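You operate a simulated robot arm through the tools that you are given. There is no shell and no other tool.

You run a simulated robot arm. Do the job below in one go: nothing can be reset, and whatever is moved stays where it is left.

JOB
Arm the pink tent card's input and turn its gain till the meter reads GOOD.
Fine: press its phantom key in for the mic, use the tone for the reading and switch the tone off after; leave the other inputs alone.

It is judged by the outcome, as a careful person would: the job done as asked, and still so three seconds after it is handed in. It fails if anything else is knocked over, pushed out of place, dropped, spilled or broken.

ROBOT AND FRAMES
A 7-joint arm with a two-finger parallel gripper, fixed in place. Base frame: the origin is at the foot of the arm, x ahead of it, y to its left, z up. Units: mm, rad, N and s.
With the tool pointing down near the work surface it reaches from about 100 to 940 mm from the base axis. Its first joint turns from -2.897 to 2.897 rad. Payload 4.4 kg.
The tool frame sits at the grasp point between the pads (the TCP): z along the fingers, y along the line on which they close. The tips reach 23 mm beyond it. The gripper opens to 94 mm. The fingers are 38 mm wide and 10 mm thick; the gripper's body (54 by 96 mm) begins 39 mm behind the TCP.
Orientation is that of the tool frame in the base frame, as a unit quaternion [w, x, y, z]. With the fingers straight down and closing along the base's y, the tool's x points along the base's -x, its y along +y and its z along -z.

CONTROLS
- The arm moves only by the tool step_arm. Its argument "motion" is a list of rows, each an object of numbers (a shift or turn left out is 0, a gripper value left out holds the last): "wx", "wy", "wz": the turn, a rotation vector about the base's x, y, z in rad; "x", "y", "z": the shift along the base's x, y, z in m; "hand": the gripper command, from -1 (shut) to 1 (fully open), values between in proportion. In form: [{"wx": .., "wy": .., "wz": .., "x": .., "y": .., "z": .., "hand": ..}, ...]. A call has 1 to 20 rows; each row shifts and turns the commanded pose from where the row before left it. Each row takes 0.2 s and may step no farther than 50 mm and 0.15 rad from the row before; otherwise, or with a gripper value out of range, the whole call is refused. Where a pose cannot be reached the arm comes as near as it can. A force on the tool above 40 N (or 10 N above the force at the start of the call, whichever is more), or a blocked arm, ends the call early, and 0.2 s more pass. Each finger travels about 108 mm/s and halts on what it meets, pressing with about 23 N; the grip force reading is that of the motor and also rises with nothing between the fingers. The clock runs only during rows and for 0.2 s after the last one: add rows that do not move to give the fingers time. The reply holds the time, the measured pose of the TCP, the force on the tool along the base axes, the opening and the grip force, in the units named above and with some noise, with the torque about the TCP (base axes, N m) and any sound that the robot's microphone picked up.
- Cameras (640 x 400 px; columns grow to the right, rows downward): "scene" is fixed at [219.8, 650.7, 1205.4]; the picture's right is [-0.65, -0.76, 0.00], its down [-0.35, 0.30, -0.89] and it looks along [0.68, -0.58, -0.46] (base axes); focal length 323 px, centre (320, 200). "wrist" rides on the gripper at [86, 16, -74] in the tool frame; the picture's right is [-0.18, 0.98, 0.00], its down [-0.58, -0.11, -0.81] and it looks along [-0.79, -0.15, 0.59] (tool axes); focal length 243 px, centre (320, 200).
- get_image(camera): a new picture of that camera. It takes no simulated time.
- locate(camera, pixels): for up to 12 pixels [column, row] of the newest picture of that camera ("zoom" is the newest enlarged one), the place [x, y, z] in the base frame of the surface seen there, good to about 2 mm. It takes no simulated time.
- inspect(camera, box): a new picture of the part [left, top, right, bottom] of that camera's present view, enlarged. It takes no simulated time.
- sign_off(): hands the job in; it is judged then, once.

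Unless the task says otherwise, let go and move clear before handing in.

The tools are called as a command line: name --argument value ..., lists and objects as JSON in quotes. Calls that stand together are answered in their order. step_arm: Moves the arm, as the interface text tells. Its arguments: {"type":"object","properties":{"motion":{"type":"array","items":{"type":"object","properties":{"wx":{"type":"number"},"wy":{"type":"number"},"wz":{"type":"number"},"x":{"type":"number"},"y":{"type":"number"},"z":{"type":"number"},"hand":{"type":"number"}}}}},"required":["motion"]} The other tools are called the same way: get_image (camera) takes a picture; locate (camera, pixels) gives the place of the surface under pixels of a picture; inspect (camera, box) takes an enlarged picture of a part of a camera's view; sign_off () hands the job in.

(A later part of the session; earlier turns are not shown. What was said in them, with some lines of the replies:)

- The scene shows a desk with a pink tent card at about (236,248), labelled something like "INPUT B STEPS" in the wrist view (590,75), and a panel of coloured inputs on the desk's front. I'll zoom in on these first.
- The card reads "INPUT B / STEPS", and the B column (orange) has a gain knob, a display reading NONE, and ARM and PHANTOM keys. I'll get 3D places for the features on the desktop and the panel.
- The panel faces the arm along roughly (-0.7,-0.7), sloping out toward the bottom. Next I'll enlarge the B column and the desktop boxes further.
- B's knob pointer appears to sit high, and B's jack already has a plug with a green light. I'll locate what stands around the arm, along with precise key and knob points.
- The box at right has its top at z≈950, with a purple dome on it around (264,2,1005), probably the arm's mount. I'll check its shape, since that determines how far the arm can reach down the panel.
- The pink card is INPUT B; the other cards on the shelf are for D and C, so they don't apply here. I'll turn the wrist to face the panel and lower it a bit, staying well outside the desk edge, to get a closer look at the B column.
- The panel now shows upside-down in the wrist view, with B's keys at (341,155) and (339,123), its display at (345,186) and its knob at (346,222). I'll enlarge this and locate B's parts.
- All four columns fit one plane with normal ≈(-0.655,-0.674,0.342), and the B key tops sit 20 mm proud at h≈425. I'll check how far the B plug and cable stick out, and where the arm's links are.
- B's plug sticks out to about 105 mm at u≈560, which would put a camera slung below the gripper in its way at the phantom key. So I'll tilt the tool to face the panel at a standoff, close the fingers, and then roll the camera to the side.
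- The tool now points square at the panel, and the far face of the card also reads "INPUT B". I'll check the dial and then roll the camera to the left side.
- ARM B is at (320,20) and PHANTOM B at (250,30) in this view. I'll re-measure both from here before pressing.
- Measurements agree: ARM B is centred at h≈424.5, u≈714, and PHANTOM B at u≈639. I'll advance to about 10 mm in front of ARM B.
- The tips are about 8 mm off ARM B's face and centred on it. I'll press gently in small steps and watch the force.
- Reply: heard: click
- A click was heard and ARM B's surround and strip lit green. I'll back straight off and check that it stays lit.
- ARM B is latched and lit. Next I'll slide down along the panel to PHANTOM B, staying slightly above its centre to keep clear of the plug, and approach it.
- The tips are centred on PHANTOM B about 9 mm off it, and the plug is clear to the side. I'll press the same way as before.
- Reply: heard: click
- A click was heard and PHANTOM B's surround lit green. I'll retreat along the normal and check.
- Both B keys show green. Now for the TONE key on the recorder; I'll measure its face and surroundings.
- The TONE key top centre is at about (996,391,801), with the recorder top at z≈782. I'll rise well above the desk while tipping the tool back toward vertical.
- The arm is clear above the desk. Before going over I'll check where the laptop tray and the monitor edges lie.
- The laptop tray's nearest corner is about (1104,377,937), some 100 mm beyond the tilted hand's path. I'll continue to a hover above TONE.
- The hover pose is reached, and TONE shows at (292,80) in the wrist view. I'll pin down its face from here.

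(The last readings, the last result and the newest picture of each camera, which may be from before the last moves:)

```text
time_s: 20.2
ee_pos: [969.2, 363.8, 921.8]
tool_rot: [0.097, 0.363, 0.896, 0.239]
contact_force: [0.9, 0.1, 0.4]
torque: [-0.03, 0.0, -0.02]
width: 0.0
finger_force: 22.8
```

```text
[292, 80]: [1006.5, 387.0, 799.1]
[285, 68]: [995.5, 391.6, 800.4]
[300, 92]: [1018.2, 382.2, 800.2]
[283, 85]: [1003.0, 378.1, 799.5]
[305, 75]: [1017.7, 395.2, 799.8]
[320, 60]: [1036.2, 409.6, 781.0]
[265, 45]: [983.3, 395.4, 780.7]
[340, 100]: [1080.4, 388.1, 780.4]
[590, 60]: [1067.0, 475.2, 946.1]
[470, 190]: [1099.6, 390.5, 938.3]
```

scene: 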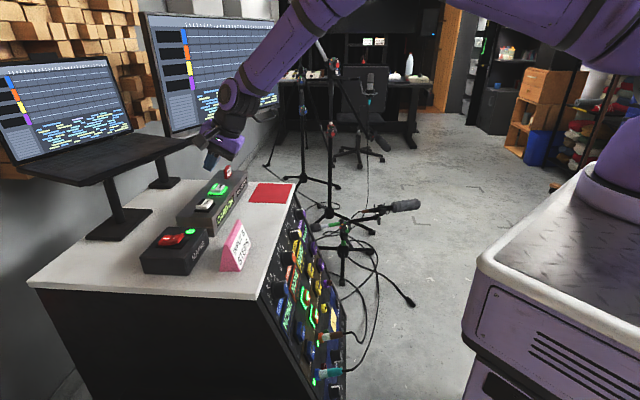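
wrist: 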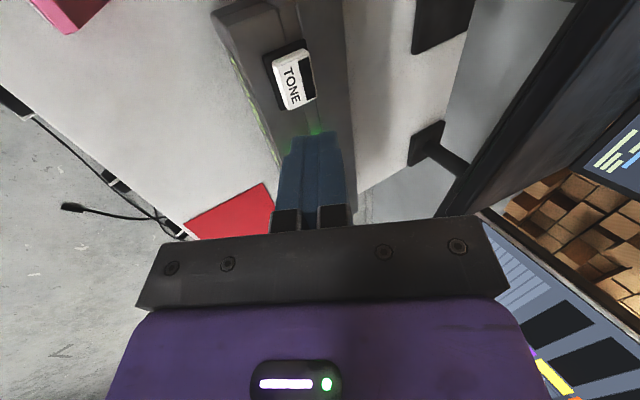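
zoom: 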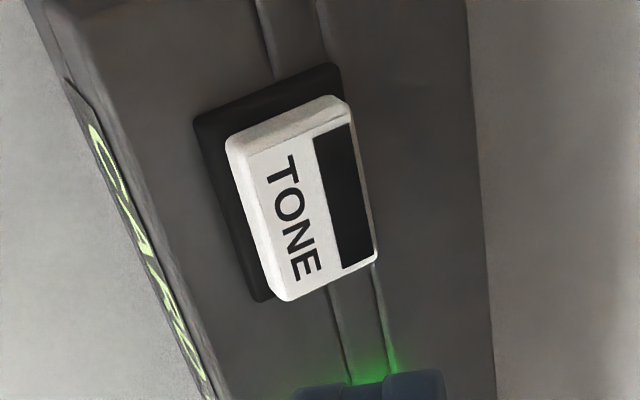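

TONE's face centre resolves to about (1009,390,800). I'll descend to about 12 mm above it.

step_arm --motion '[{"x": 0.0186, "y": 0.0115, "z": -0.01}, {"x": 0.0186, "y": 0.0116, "z": -0.02}, {"z": -0.028}, {"z": -0.027}, {}]'

get_image --camera "wrist"

inspect --camera "scene" --box '[150, 110, 270, 220]'

```text
time_s: 21.4
ee_pos: [1006.0, 387.0, 834.4]
tool_rot: [0.096, 0.363, 0.896, 0.238]
contact_force: [0.2, -0.1, 0.4]
torque: [-0.01, -0.03, 0.01]
width: 0.0
finger_force: 23.0
```

```text
taken
```

wrist: 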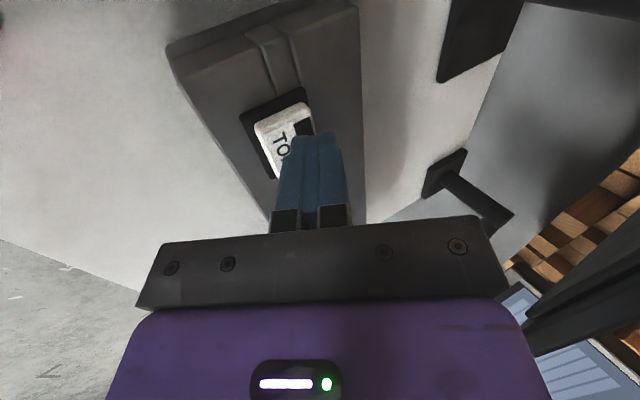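

```text
3.64 times, centred on (210, 165) of scene
```

zoom: 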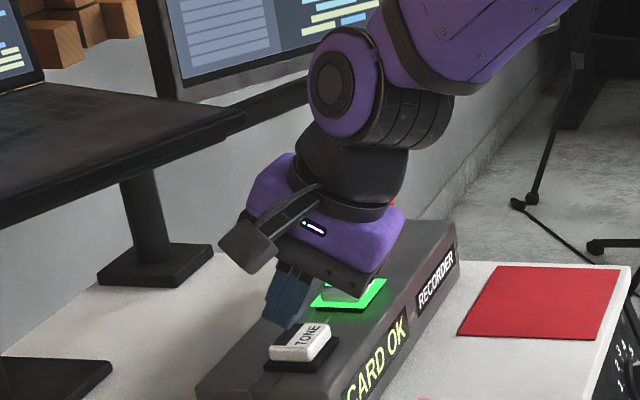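

The tip's lower edge lines up over the middle of the TONE face, about 9 mm above it. I'll press straight down in small steps.

step_arm --motion '[{"z": -0.004}, {"z": -0.004}, {"z": -0.002}, {"z": -0.002}, {"z": -0.002}]'

inspect --camera "scene" --box '[150, 110, 270, 220]'

inspect --camera "scene" --box '[255, 200, 345, 320]'

```text
time_s: 22.6
ee_pos: [1005.1, 387.0, 823.1]
tool_rot: [0.097, 0.363, 0.896, 0.238]
contact_force: [0.2, 0.1, 0.6]
torque: [-0.03, 0.07, 0.03]
width: 0.2
finger_force: 22.7
```

```text
3.64 times, centred on (210, 165) of scene
```

zoom: 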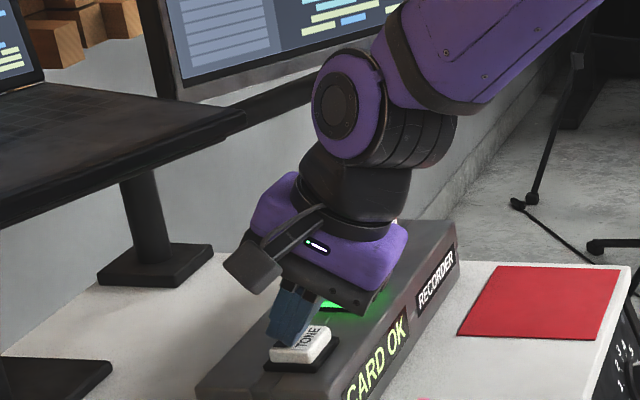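

```text
3.33 times, centred on (300, 260) of scene
```

zoom: 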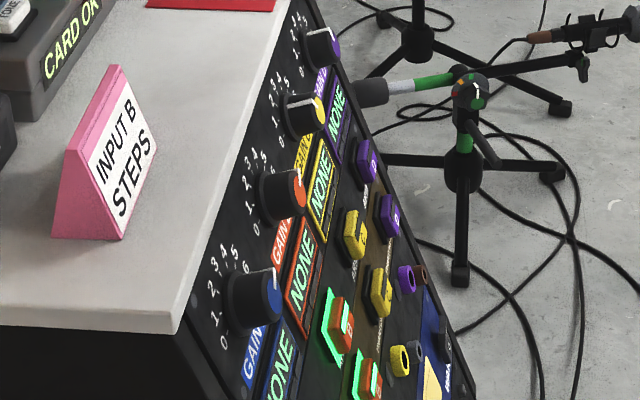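

No click yet, and the force is near zero. The tips are just reaching the key, so I'll press a few millimetres more.

step_arm --motion '[{"z": -0.002}, {"z": -0.002}, {"z": -0.002}]'

inspect --camera "scene" --box '[180, 170, 250, 215]'

inspect --camera "scene" --box '[255, 200, 345, 320]'

```text
time_s: 23.4
ee_pos: [1006.2, 387.5, 817.2]
tool_rot: [0.097, 0.363, 0.895, 0.239]
contact_force: [-1.0, 0.7, 7.4]
torque: [0.01, -0.03, -0.02]
width: 0.0
finger_force: 22.9
heard: click
```

```text
8.89 times, centred on (215, 192) of scene
```

zoom: 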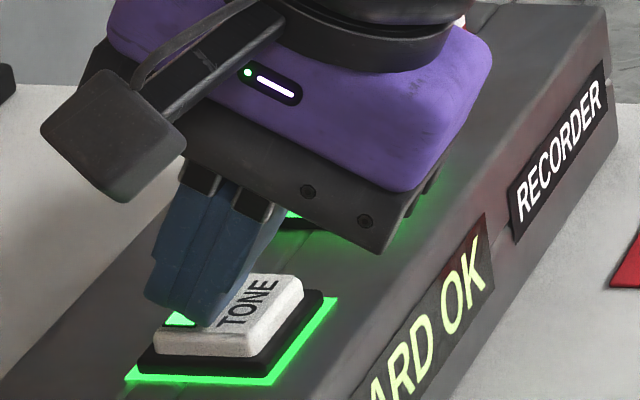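

```text
3.33 times, centred on (300, 260) of scene
```

zoom: 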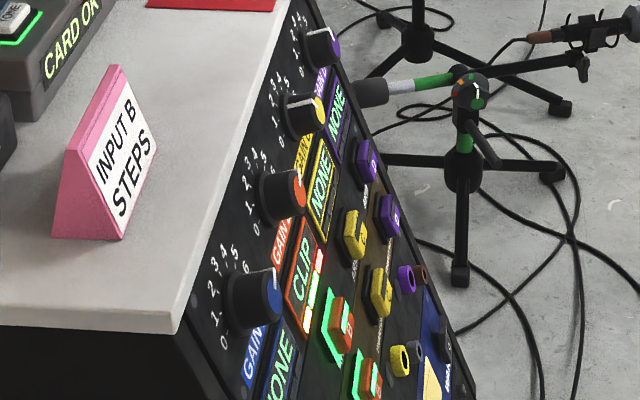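

Tone is on, with its surround lit, and B's meter now reads CLIP, so the gain must come down. I'll lift off straight up and return to the panel front.

step_arm --motion '[{"z": 0.02}, {"z": 0.03}, {"z": 0.03}, {"z": 0.03}, {"x": -0.025, "y": -0.0243}, {"x": -0.0345, "y": -0.0335}, {"x": -0.0345, "y": -0.0335}, {"x": -0.0345, "y": -0.0335}, {"x": -0.0345, "y": -0.0335}, {"x": -0.0345, "y": -0.0335}, {"x": -0.0345, "y": -0.0335}, {"x": -0.0345, "y": -0.0335}, {"x": -0.0345, "y": -0.0335}, {}]'

get_image --camera "scene"

```text
time_s: 26.4
ee_pos: [705.4, 93.2, 925.5]
tool_rot: [0.096, 0.363, 0.896, 0.238]
contact_force: [0.6, 0.3, 0.6]
torque: [0.03, 0.0, 0.03]
width: 0.0
finger_force: 22.4
```

```text
taken
```

scene: 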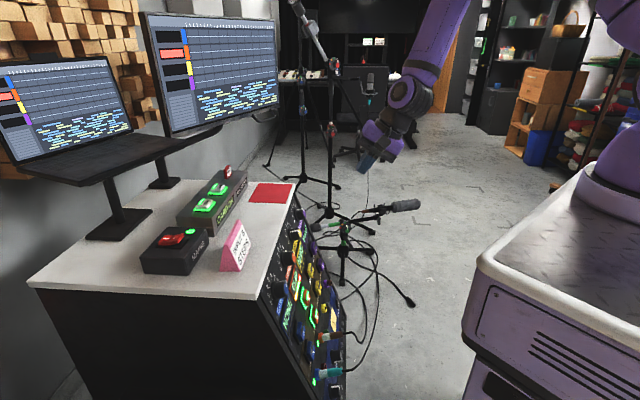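

Tone and the CLIP reading are holding. I'll tilt back square to the panel and come down to a standoff in front of knob B with the fingers part open.

step_arm --motion '[{"wx": 0.0627, "wy": -0.061, "x": 0.0025, "y": 0.0053, "z": -0.0284, "hand": 0.6}, {"wx": 0.0627, "wy": -0.061, "x": 0.0025, "y": 0.0053, "z": -0.0284}, {"wx": 0.0627, "wy": -0.061, "x": 0.0025, "y": 0.0053, "z": -0.0284}, {"wx": 0.0627, "wy": -0.061, "x": 0.0025, "y": 0.0053, "z": -0.0284}, {"wx": 0.0627, "wy": -0.061, "x": 0.0025, "y": 0.0053, "z": -0.0284}, {"wx": 0.0627, "wy": -0.061, "x": 0.0025, "y": 0.0053, "z": -0.0284}, {"wx": 0.0627, "wy": -0.061, "x": 0.0025, "y": 0.0053, "z": -0.0284}, {"wx": 0.0627, "wy": -0.061, "x": 0.0025, "y": 0.0053, "z": -0.0284}, {}]'

get_image --camera "wrist"

inspect --camera "scene" --box '[255, 220, 345, 290]'

```text
time_s: 28.4
ee_pos: [724.1, 139.5, 698.2]
tool_rot: [0.216, 0.308, 0.759, 0.532]
contact_force: [-0.1, 0.1, 0.2]
torque: [0.02, 0.0, 0.04]
width: 75.3
finger_force: 0.1
```

```text
taken
```

wrist: 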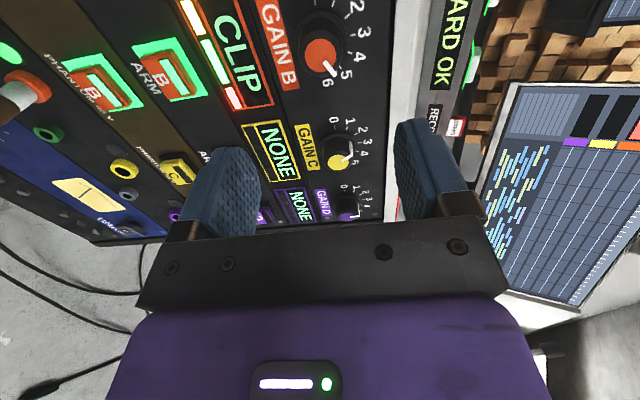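

```text
5.71 times, centred on (300, 255) of scene
```

zoom: 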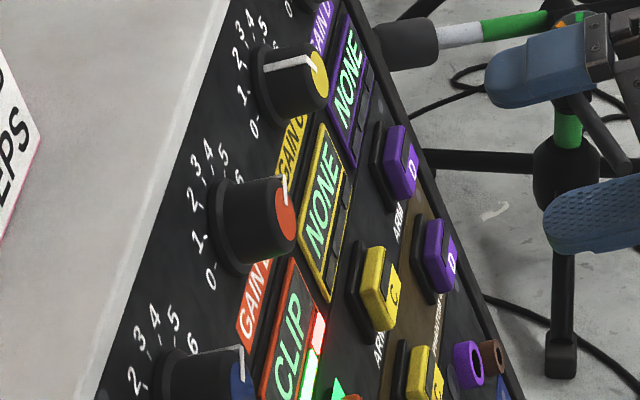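

CLIP is clearly visible beside knob B at (320,55) in the wrist view. I'll pin down the knob's centre, width and pointer.

inspect --camera "wrist" --box '[250, 0, 400, 110]'

locate --camera "wrist" --pixels '[[320, 53], [308, 45], [330, 62], [312, 62], [330, 45], [304, 60], [345, 40], [328, 82], [340, 90], [385, 45], [300, 75], [405, 60]]'

```text
3.64 times, centred on (325, 55) of wrist
```

zoom: 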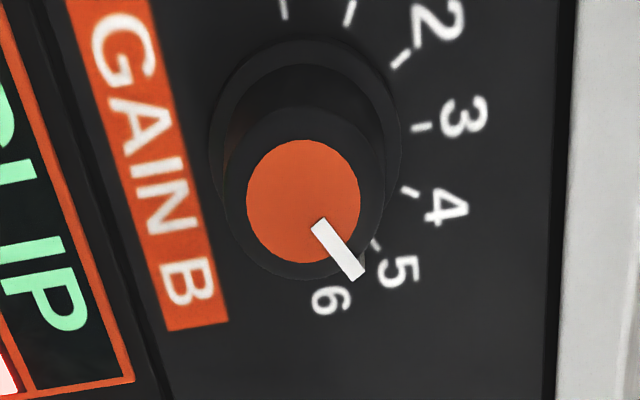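

```text
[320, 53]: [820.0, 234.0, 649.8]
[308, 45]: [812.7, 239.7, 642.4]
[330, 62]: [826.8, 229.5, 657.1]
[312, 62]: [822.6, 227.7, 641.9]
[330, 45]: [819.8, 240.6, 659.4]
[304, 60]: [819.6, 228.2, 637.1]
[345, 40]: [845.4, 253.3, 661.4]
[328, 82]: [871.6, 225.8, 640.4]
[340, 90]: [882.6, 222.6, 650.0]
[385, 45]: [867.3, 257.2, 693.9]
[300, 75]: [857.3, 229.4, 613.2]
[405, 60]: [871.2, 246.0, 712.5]
```

The knob axis is at h≈426.5, u≈863, with its cap 35 mm proud. The pointer reads about 5, so it needs to come down counter-clockwise. I'll approach until the tips are just short of the cap.

step_arm --motion '[{"x": 0.0201, "y": 0.0191, "z": -0.0101}, {"x": 0.0201, "y": 0.0191, "z": -0.0101}, {"x": 0.0201, "y": 0.0191, "z": -0.0101}, {"x": 0.0201, "y": 0.0191, "z": -0.0101}, {}]'

get_image --camera "wrist"

inspect --camera "scene" --box '[255, 220, 345, 290]'

```text
time_s: 29.6
ee_pos: [806.7, 214.2, 658.6]
tool_rot: [0.216, 0.307, 0.76, 0.531]
contact_force: [-0.7, -0.6, 0.0]
torque: [0.01, -0.02, 0.0]
width: 75.2
finger_force: 0.0
```

```text
taken
```

wrist: 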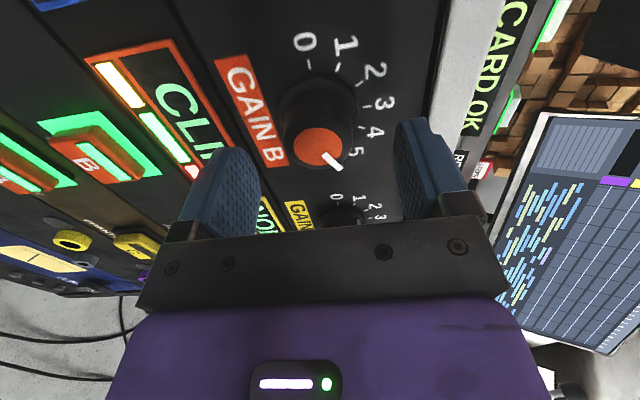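

```text
5.71 times, centred on (300, 255) of scene
```

zoom: 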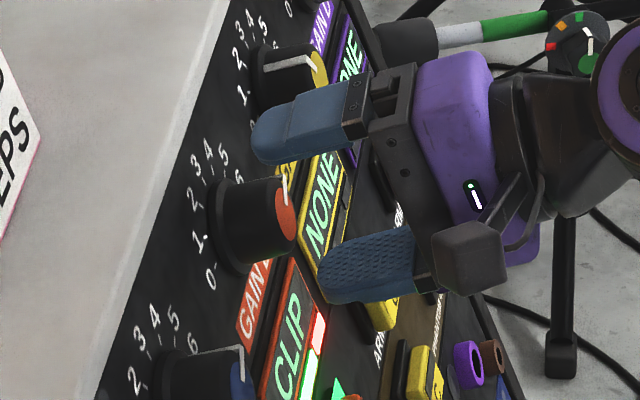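

The fingers straddle the knob evenly, above and below. I'll go in the remaining 25 mm with a small sideways correction, then look before closing.

step_arm --motion '[{"x": 0.0049, "y": 0.0062, "z": -0.0029}, {"x": 0.0049, "y": 0.0062, "z": -0.0029}, {"x": 0.0049, "y": 0.0062, "z": -0.0029}, {}]'

get_image --camera "wrist"

inspect --camera "scene" --box '[255, 220, 345, 290]'

```text
time_s: 30.6
ee_pos: [819.1, 233.2, 650.1]
tool_rot: [0.216, 0.307, 0.76, 0.53]
contact_force: [0.4, -0.1, 0.4]
torque: [-0.04, -0.01, 0.0]
width: 75.2
finger_force: 0.0
```

```text
taken
```

wrist: 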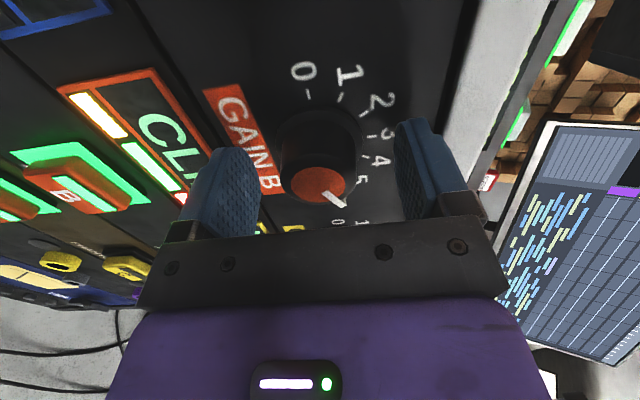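

```text
5.71 times, centred on (300, 255) of scene
```

zoom: 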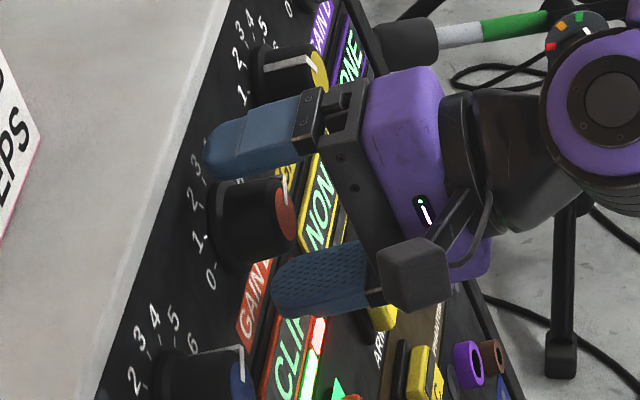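

The cap sits right at the TCP and the tips are about 13 mm off the panel. I'll close on the knob.

step_arm --motion '[{"hand": 0.0}, {"hand": -0.2}, {"hand": -0.5}, {}, {}]'

get_image --camera "wrist"

inspect --camera "scene" --box '[255, 220, 345, 290]'

```text
time_s: 31.8
ee_pos: [819.1, 232.3, 649.3]
tool_rot: [0.216, 0.308, 0.76, 0.53]
contact_force: [-4.7, -3.0, -18.7]
torque: [0.46, -0.51, -0.28]
width: 40.0
finger_force: 45.4
```

```text
taken
```

wrist: 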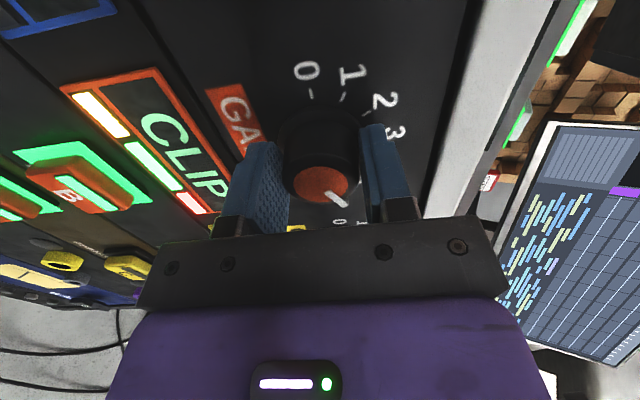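

```text
5.71 times, centred on (300, 255) of scene
```

zoom: 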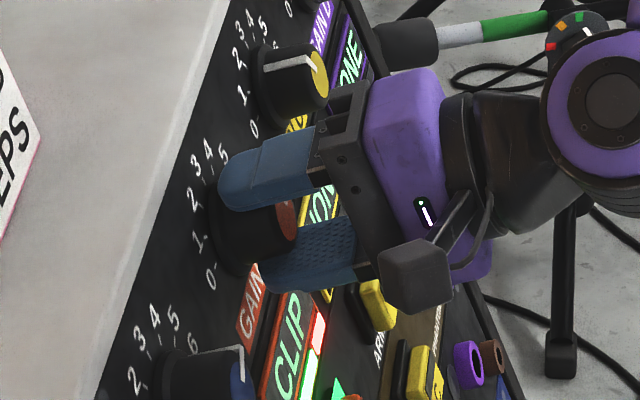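

The knob is gripped at 40 mm, but there is about 19 N of side load along -z, so the grasp is slightly high. I'll nudge down to relieve it.

step_arm --motion '[{"x": -0.0004, "y": -0.0004, "z": -0.0014}, {}]'

```text
time_s: 32.4
ee_pos: [820.1, 232.2, 650.8]
tool_rot: [0.215, 0.307, 0.76, 0.531]
contact_force: [-7.4, -7.2, -4.7]
torque: [0.7, -0.32, 0.7]
width: 39.9
finger_force: 44.7
```

The load is down to about 11 N. I'll turn counter-clockwise about the knob axis by 0.3 rad and check the meter.

step_arm --motion '[{"wx": -0.0655, "wy": -0.0674, "wz": 0.0342}, {"wx": -0.0655, "wy": -0.0674, "wz": 0.0342}, {"wx": -0.0655, "wy": -0.0674, "wz": 0.0342}, {}]'

get_image --camera "wrist"

inspect --camera "scene" --box '[255, 220, 345, 290]'

```text
time_s: 33.4
ee_pos: [819.6, 232.0, 647.8]
tool_rot: [0.293, 0.191, 0.797, 0.493]
contact_force: [-2.4, -1.0, -3.7]
torque: [0.54, -0.52, 0.1]
width: 39.7
finger_force: 44.8
```

```text
taken
```

wrist: 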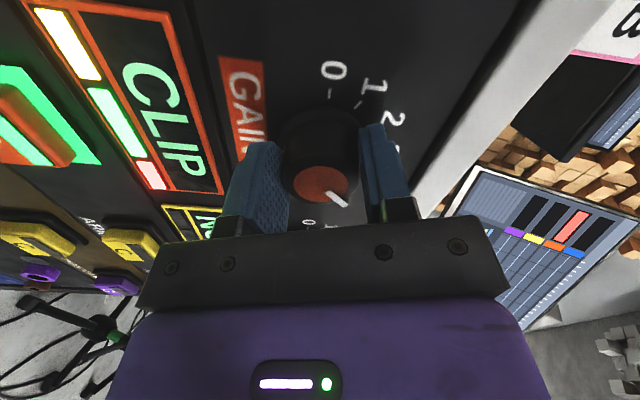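

```text
5.71 times, centred on (300, 255) of scene
```

zoom: 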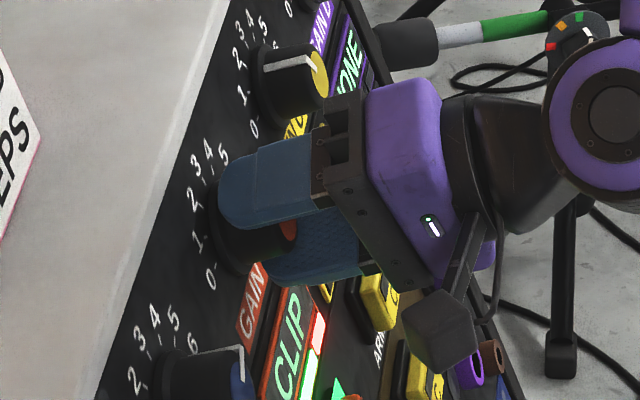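

The knob turns with the fingers, its pointer staying fixed in the wrist view, and the forces are low. It still reads CLIP, so I'll turn another 0.3 rad.

step_arm --motion '[{"wx": -0.0655, "wy": -0.0674, "wz": 0.0342}, {"wx": -0.0655, "wy": -0.0674, "wz": 0.0342}, {"wx": -0.0655, "wy": -0.0674, "wz": 0.0342}, {}]'

get_image --camera "wrist"

inspect --camera "scene" --box '[255, 220, 345, 290]'

```text
time_s: 34.4
ee_pos: [819.5, 232.1, 646.9]
tool_rot: [0.364, 0.069, 0.817, 0.443]
contact_force: [6.1, -6.6, -18.6]
torque: [0.2, -0.21, -0.13]
width: 39.9
finger_force: 44.9
```

```text
taken
```

wrist: 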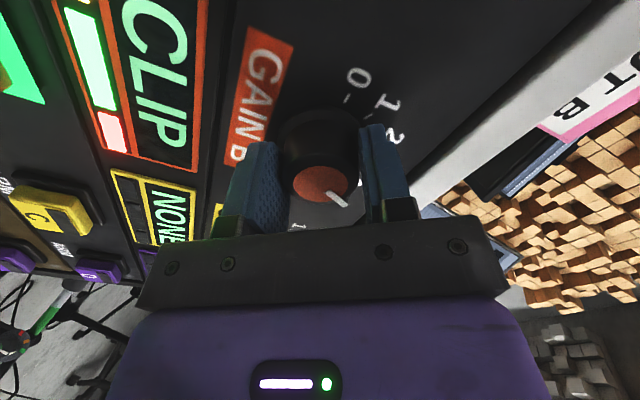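

```text
5.71 times, centred on (300, 255) of scene
```

zoom: 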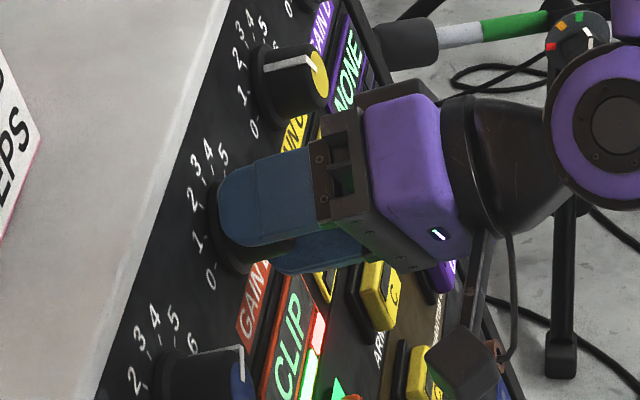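

It still reads CLIP, and the side load has built to about 20 N from a small centring error. I'll shift about 1 mm with it and turn 0.2 rad more.

step_arm --motion '[{"x": 0.0002, "y": -0.0007, "z": -0.0012}, {"wx": -0.0655, "wy": -0.0674, "wz": 0.0342}, {"wx": -0.0655, "wy": -0.0674, "wz": 0.0342}, {}]'

get_image --camera "wrist"

inspect --camera "scene" --box '[255, 220, 345, 290]'

```text
time_s: 35.4
ee_pos: [819.7, 232.3, 647.5]
tool_rot: [0.406, -0.013, 0.819, 0.404]
contact_force: [6.1, -7.4, -16.4]
torque: [0.29, -0.1, 0.29]
width: 40.0
finger_force: 44.8
```

```text
taken
```

wrist: 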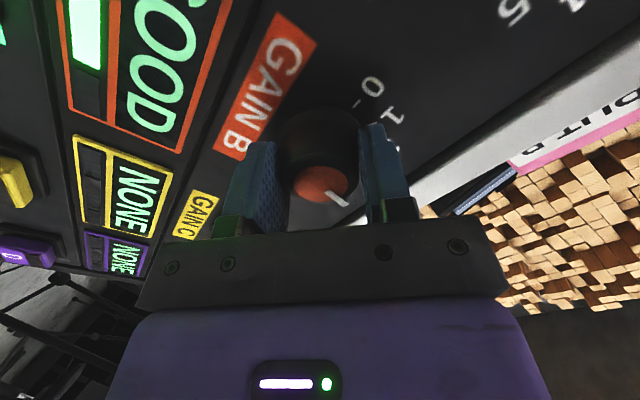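

```text
5.71 times, centred on (300, 255) of scene
```

zoom: 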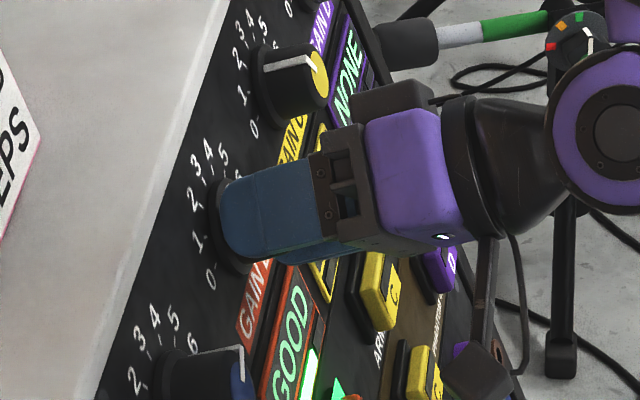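

The meter now reads GOOD. I'll go a touch further (0.07 rad) so it isn't sitting on the CLIP boundary, and recheck.

step_arm --motion '[{"wx": -0.0459, "wy": -0.0472, "wz": 0.0239}, {}]'

get_image --camera "wrist"

inspect --camera "scene" --box '[255, 220, 345, 290]'

```text
time_s: 36.0
ee_pos: [819.6, 232.9, 646.6]
tool_rot: [0.42, -0.042, 0.819, 0.39]
contact_force: [7.5, -6.1, -17.7]
torque: [0.24, -0.26, -0.23]
width: 39.8
finger_force: 45.4
```

```text
taken
```

wrist: 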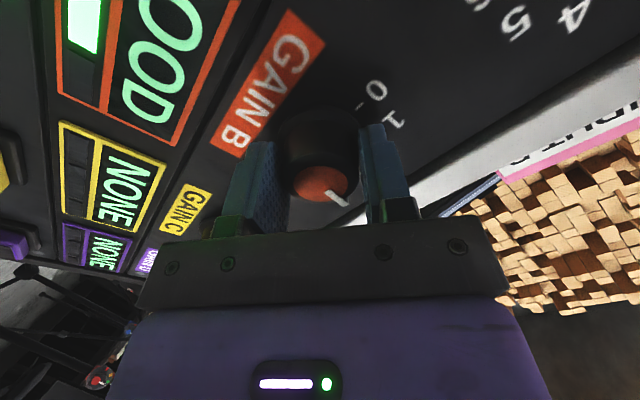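

```text
5.71 times, centred on (300, 255) of scene
```

zoom: 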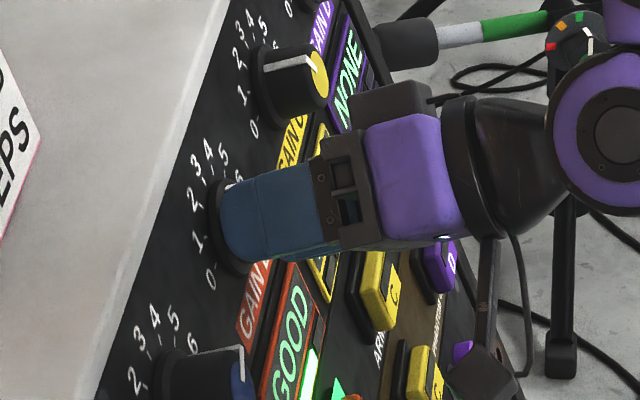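

Still GOOD with some margin. I'll relieve the side load slightly, open the fingers and confirm the reading holds.

step_arm --motion '[{"x": 0.0002, "y": -0.0006, "z": -0.0009}, {"hand": -0.1}, {"hand": 0.2}, {"hand": 0.6}, {}, {}]'

get_image --camera "wrist"

inspect --camera "scene" --box '[255, 220, 345, 290]'

```text
time_s: 37.4
ee_pos: [820.4, 230.1, 646.4]
tool_rot: [0.42, -0.041, 0.818, 0.391]
contact_force: [0.8, -0.2, 0.0]
torque: [0.0, 0.05, -0.01]
width: 75.2
finger_force: 0.0
```

```text
taken
```

wrist: 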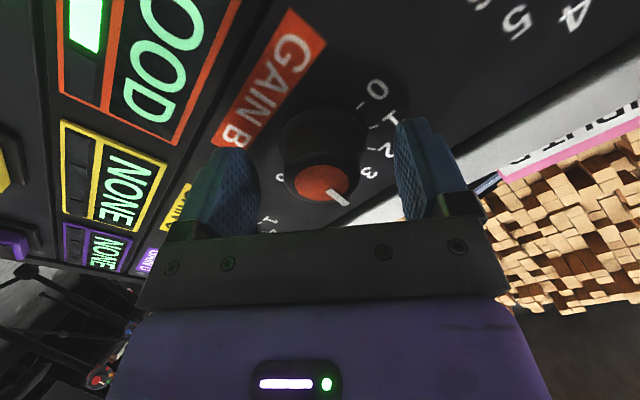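

```text
5.71 times, centred on (300, 255) of scene
```

zoom: 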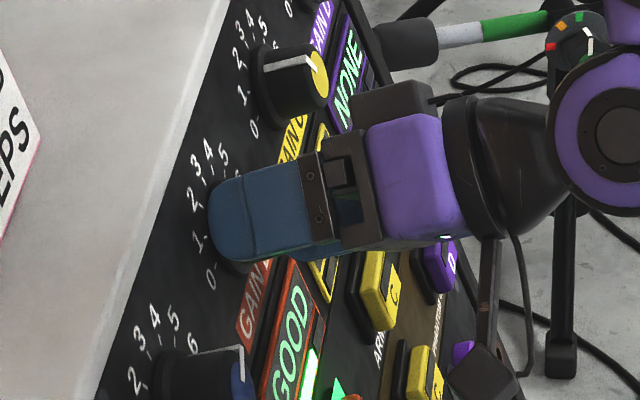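

Released with zero load, and the meter holds GOOD. I'll back out along the knob axis before turning anything.

step_arm --motion '[{"x": -0.0131, "y": -0.0135, "z": 0.0068}, {"x": -0.0131, "y": -0.0135, "z": 0.0068}, {"x": -0.0197, "y": -0.0202, "z": 0.0103}, {"x": -0.0262, "y": -0.027, "z": 0.0137}, {"x": -0.0262, "y": -0.027, "z": 0.0137}, {}]'

get_image --camera "wrist"

inspect --camera "scene" --box '[255, 220, 345, 320]'

```text
time_s: 38.8
ee_pos: [719.9, 129.6, 700.0]
tool_rot: [0.42, -0.041, 0.818, 0.391]
contact_force: [0.0, -0.2, 0.2]
torque: [0.02, 0.02, 0.0]
width: 75.2
finger_force: 0.0
```

```text
taken
```

wrist: 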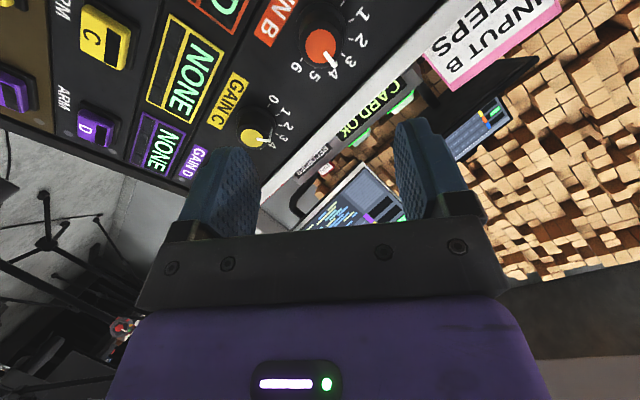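

```text
4.00 times, centred on (300, 270) of scene
```

zoom: 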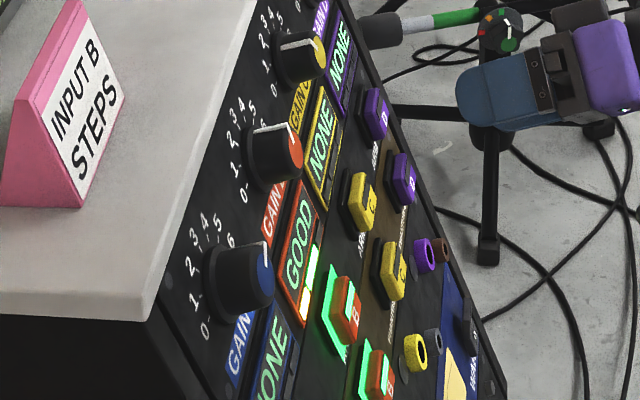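

GOOD holds with the hand clear, and the A, C and D knobs are unchanged. Next I'll roll back, tip the tool down, close the fingers and rise for the TONE key.

step_arm --motion '[{"wx": 0.095, "wy": 0.0977, "wz": -0.0496, "x": -0.0011, "y": -0.0026, "z": 0.0161, "hand": -1}, {"wx": 0.095, "wy": 0.0977, "wz": -0.0496, "x": -0.0011, "y": -0.0026, "z": 0.0161}, {"wx": 0.095, "wy": 0.0977, "wz": -0.0496, "x": -0.0011, "y": -0.0026, "z": 0.0161}, {"wx": 0.095, "wy": 0.0977, "wz": -0.0496, "x": -0.0011, "y": -0.0026, "z": 0.0161}, {"wx": 0.095, "wy": 0.0977, "wz": -0.0496, "x": -0.0011, "y": -0.0026, "z": 0.0161}, {"wx": 0.095, "wy": 0.0977, "wz": -0.0496, "x": -0.0011, "y": -0.0026, "z": 0.0161}, {"wx": -0.0627, "wy": 0.061, "x": -0.0011, "y": -0.0026, "z": 0.0161}, {"wx": -0.0627, "wy": 0.061, "x": -0.0011, "y": -0.0026, "z": 0.0161}, {"wx": -0.0627, "wy": 0.061, "x": -0.0011, "y": -0.0026, "z": 0.0161}, {"wx": -0.0627, "wy": 0.061, "x": -0.0011, "y": -0.0026, "z": 0.0161}, {"wx": -0.0627, "wy": 0.061, "x": -0.0011, "y": -0.0026, "z": 0.0161}, {"wx": -0.0627, "wy": 0.061, "x": -0.0011, "y": -0.0026, "z": 0.0161}, {"wx": -0.0627, "wy": 0.061, "x": -0.0011, "y": -0.0026, "z": 0.0161}, {"wx": -0.0627, "wy": 0.061, "x": -0.0011, "y": -0.0026, "z": 0.0161}, {}]'

inspect --camera "scene" --box '[255, 220, 345, 320]'

get_image --camera "scene"

```text
time_s: 42.0
ee_pos: [705.0, 92.4, 922.4]
tool_rot: [0.096, 0.363, 0.896, 0.237]
contact_force: [0.1, -0.3, 0.9]
torque: [-0.03, 0.0, -0.03]
width: 0.0
finger_force: 23.3
```

```text
4.00 times, centred on (300, 270) of scene
```

zoom: 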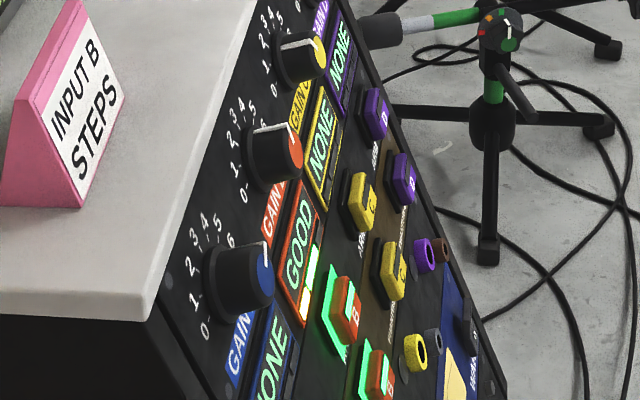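

```text
taken
```

scene: 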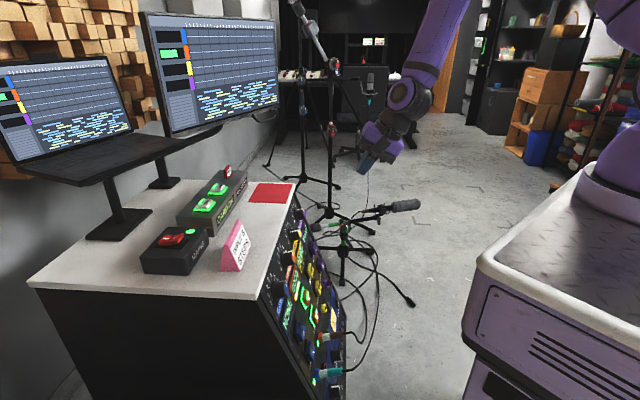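

B's meter stays GOOD and the monitor's B bar is green. I'll go back over the desk to hover above TONE.

step_arm --motion '[{"x": 0.0331, "y": 0.0324}, {"x": 0.0331, "y": 0.0324}, {"x": 0.0331, "y": 0.0324}, {"x": 0.0331, "y": 0.0324}, {"x": 0.0331, "y": 0.0324}, {"x": 0.0331, "y": 0.0324}, {"x": 0.0331, "y": 0.0324}, {"x": 0.0331, "y": 0.0324}, {"x": 0.0331, "y": 0.0324}, {}, {"z": -0.03}, {"z": -0.03}, {"z": -0.026}, {}]'

get_image --camera "wrist"

inspect --camera "scene" --box '[180, 170, 250, 215]'

```text
time_s: 45.0
ee_pos: [1004.3, 384.3, 836.1]
tool_rot: [0.097, 0.363, 0.896, 0.238]
contact_force: [0.1, 0.3, 0.5]
torque: [-0.01, -0.06, 0.04]
width: 0.0
finger_force: 22.9
```

```text
taken
```

wrist: 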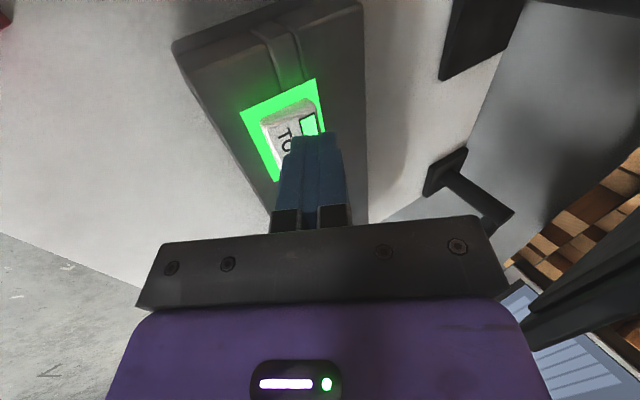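

```text
8.89 times, centred on (215, 192) of scene
```

zoom: 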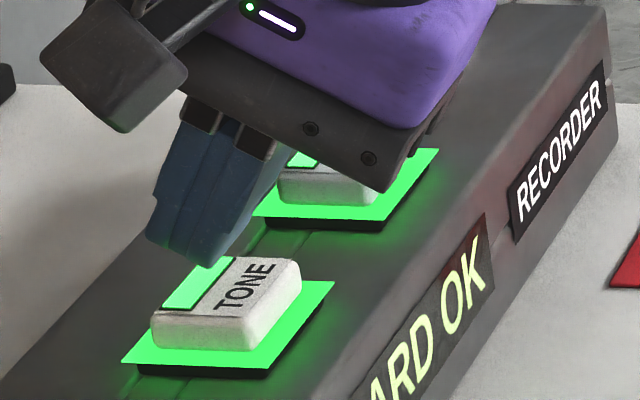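

TONE is lit, with the tips just above it. I'll press straight down again to toggle it off.

step_arm --motion '[{"z": -0.005}, {"z": -0.005}, {"z": -0.003}, {"z": -0.002}, {"z": -0.002}, {"z": -0.002}]'

inspect --camera "scene" --box '[180, 170, 250, 215]'

inspect --camera "scene" --box '[255, 220, 345, 320]'

```text
time_s: 46.4
ee_pos: [1005.1, 384.3, 818.2]
tool_rot: [0.097, 0.363, 0.896, 0.238]
contact_force: [-0.9, 0.1, 1.9]
torque: [-0.01, -0.03, 0.01]
width: 0.0
finger_force: 23.3
heard: click
```

```text
8.89 times, centred on (215, 192) of scene
```

zoom: 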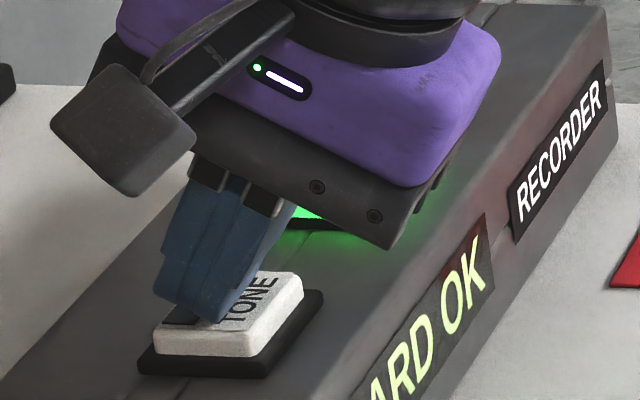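

```text
4.00 times, centred on (300, 270) of scene
```

zoom: 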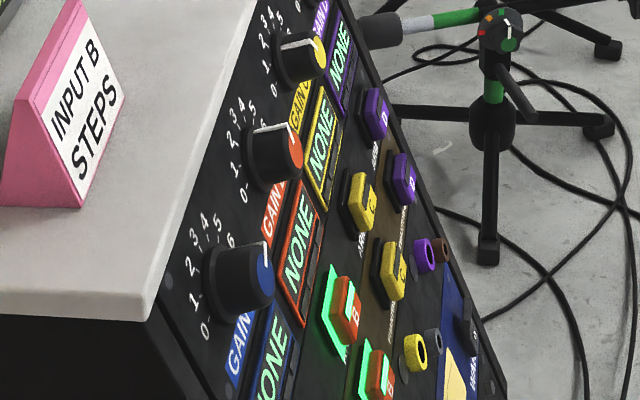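

A click was heard, TONE's light is out, and B's meter is back to NONE while both B keys stay lit. I'll lift straight up and retreat clear of the desk.

step_arm --motion '[{"z": 0.02}, {"z": 0.03}, {"z": 0.03}, {"z": 0.03}, {"x": -0.025, "y": -0.0243}, {"x": -0.0345, "y": -0.0335}, {"x": -0.0345, "y": -0.0335}, {"x": -0.0345, "y": -0.0335}, {"x": -0.0345, "y": -0.0335}, {"x": -0.0345, "y": -0.0335}, {"x": -0.0345, "y": -0.0335}, {"x": -0.0345, "y": -0.0335}, {"x": -0.0345, "y": -0.0335}, {}, {}]'

get_image --camera "scene"

inspect --camera "scene" --box '[130, 160, 270, 280]'

inspect --camera "scene" --box '[255, 220, 355, 390]'

```text
time_s: 49.6
ee_pos: [699.4, 89.2, 925.7]
tool_rot: [0.097, 0.363, 0.896, 0.238]
contact_force: [0.2, -1.0, 0.0]
torque: [0.01, 0.03, 0.0]
width: 0.2
finger_force: 22.9
```

```text
taken
```

scene: 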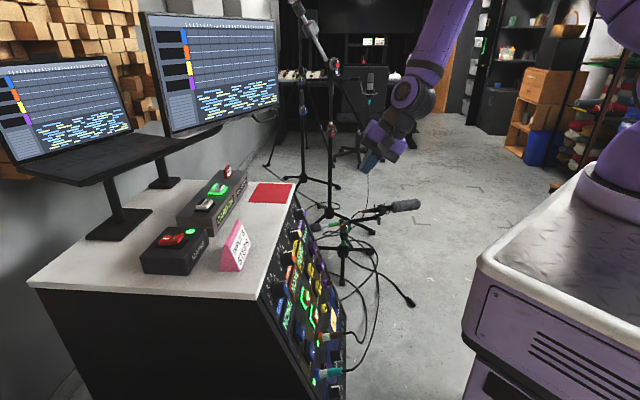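

```text
3.33 times, centred on (200, 220) of scene
```

zoom: 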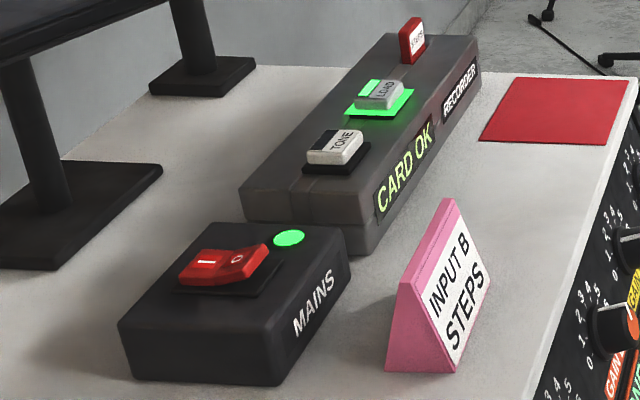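

```text
2.35 times, centred on (305, 305) of scene
```

zoom: 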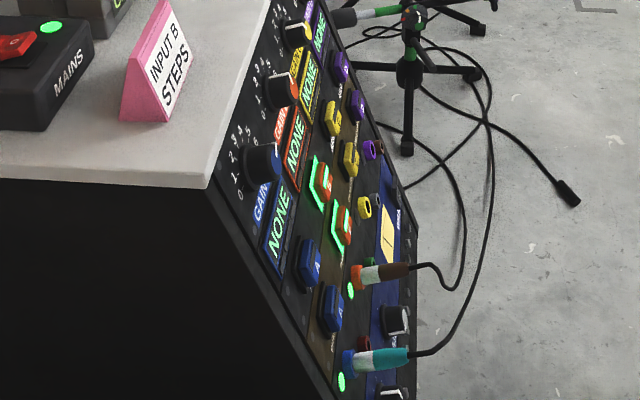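

The final pictures show ARM B and PHANTOM B lit, TONE dark, and B's gain left where the meter read GOOD. The other inputs, the card, the recorder and the cables are as they were, and the arm is clear, so I'm handing in.

sign_off

```text
The job is handed in.
```

Input B, the one on the pink tent card, is armed, and its gain is set where the meter read GOOD with the tone on. The job is handed in; no verdict has come back.

- **Arm and phantom:** both B keys clicked in and still showed green in the last pictures.
- **Gain:** the meter read CLIP at first, with the knob at about 5. I turned it down by about 0.87 rad, slightly past where GOOD first showed. The reading held after I let go and moved away.
- **Tone:** I pressed it on for the reading and off again afterwards. Its light is out and B's meter is back to NONE, because there is no signal.
- **Everything else:** I didn't touch the A, C and D inputs. The last pictures show the card, recorder and cables in place, and the arm is clear of the desk.
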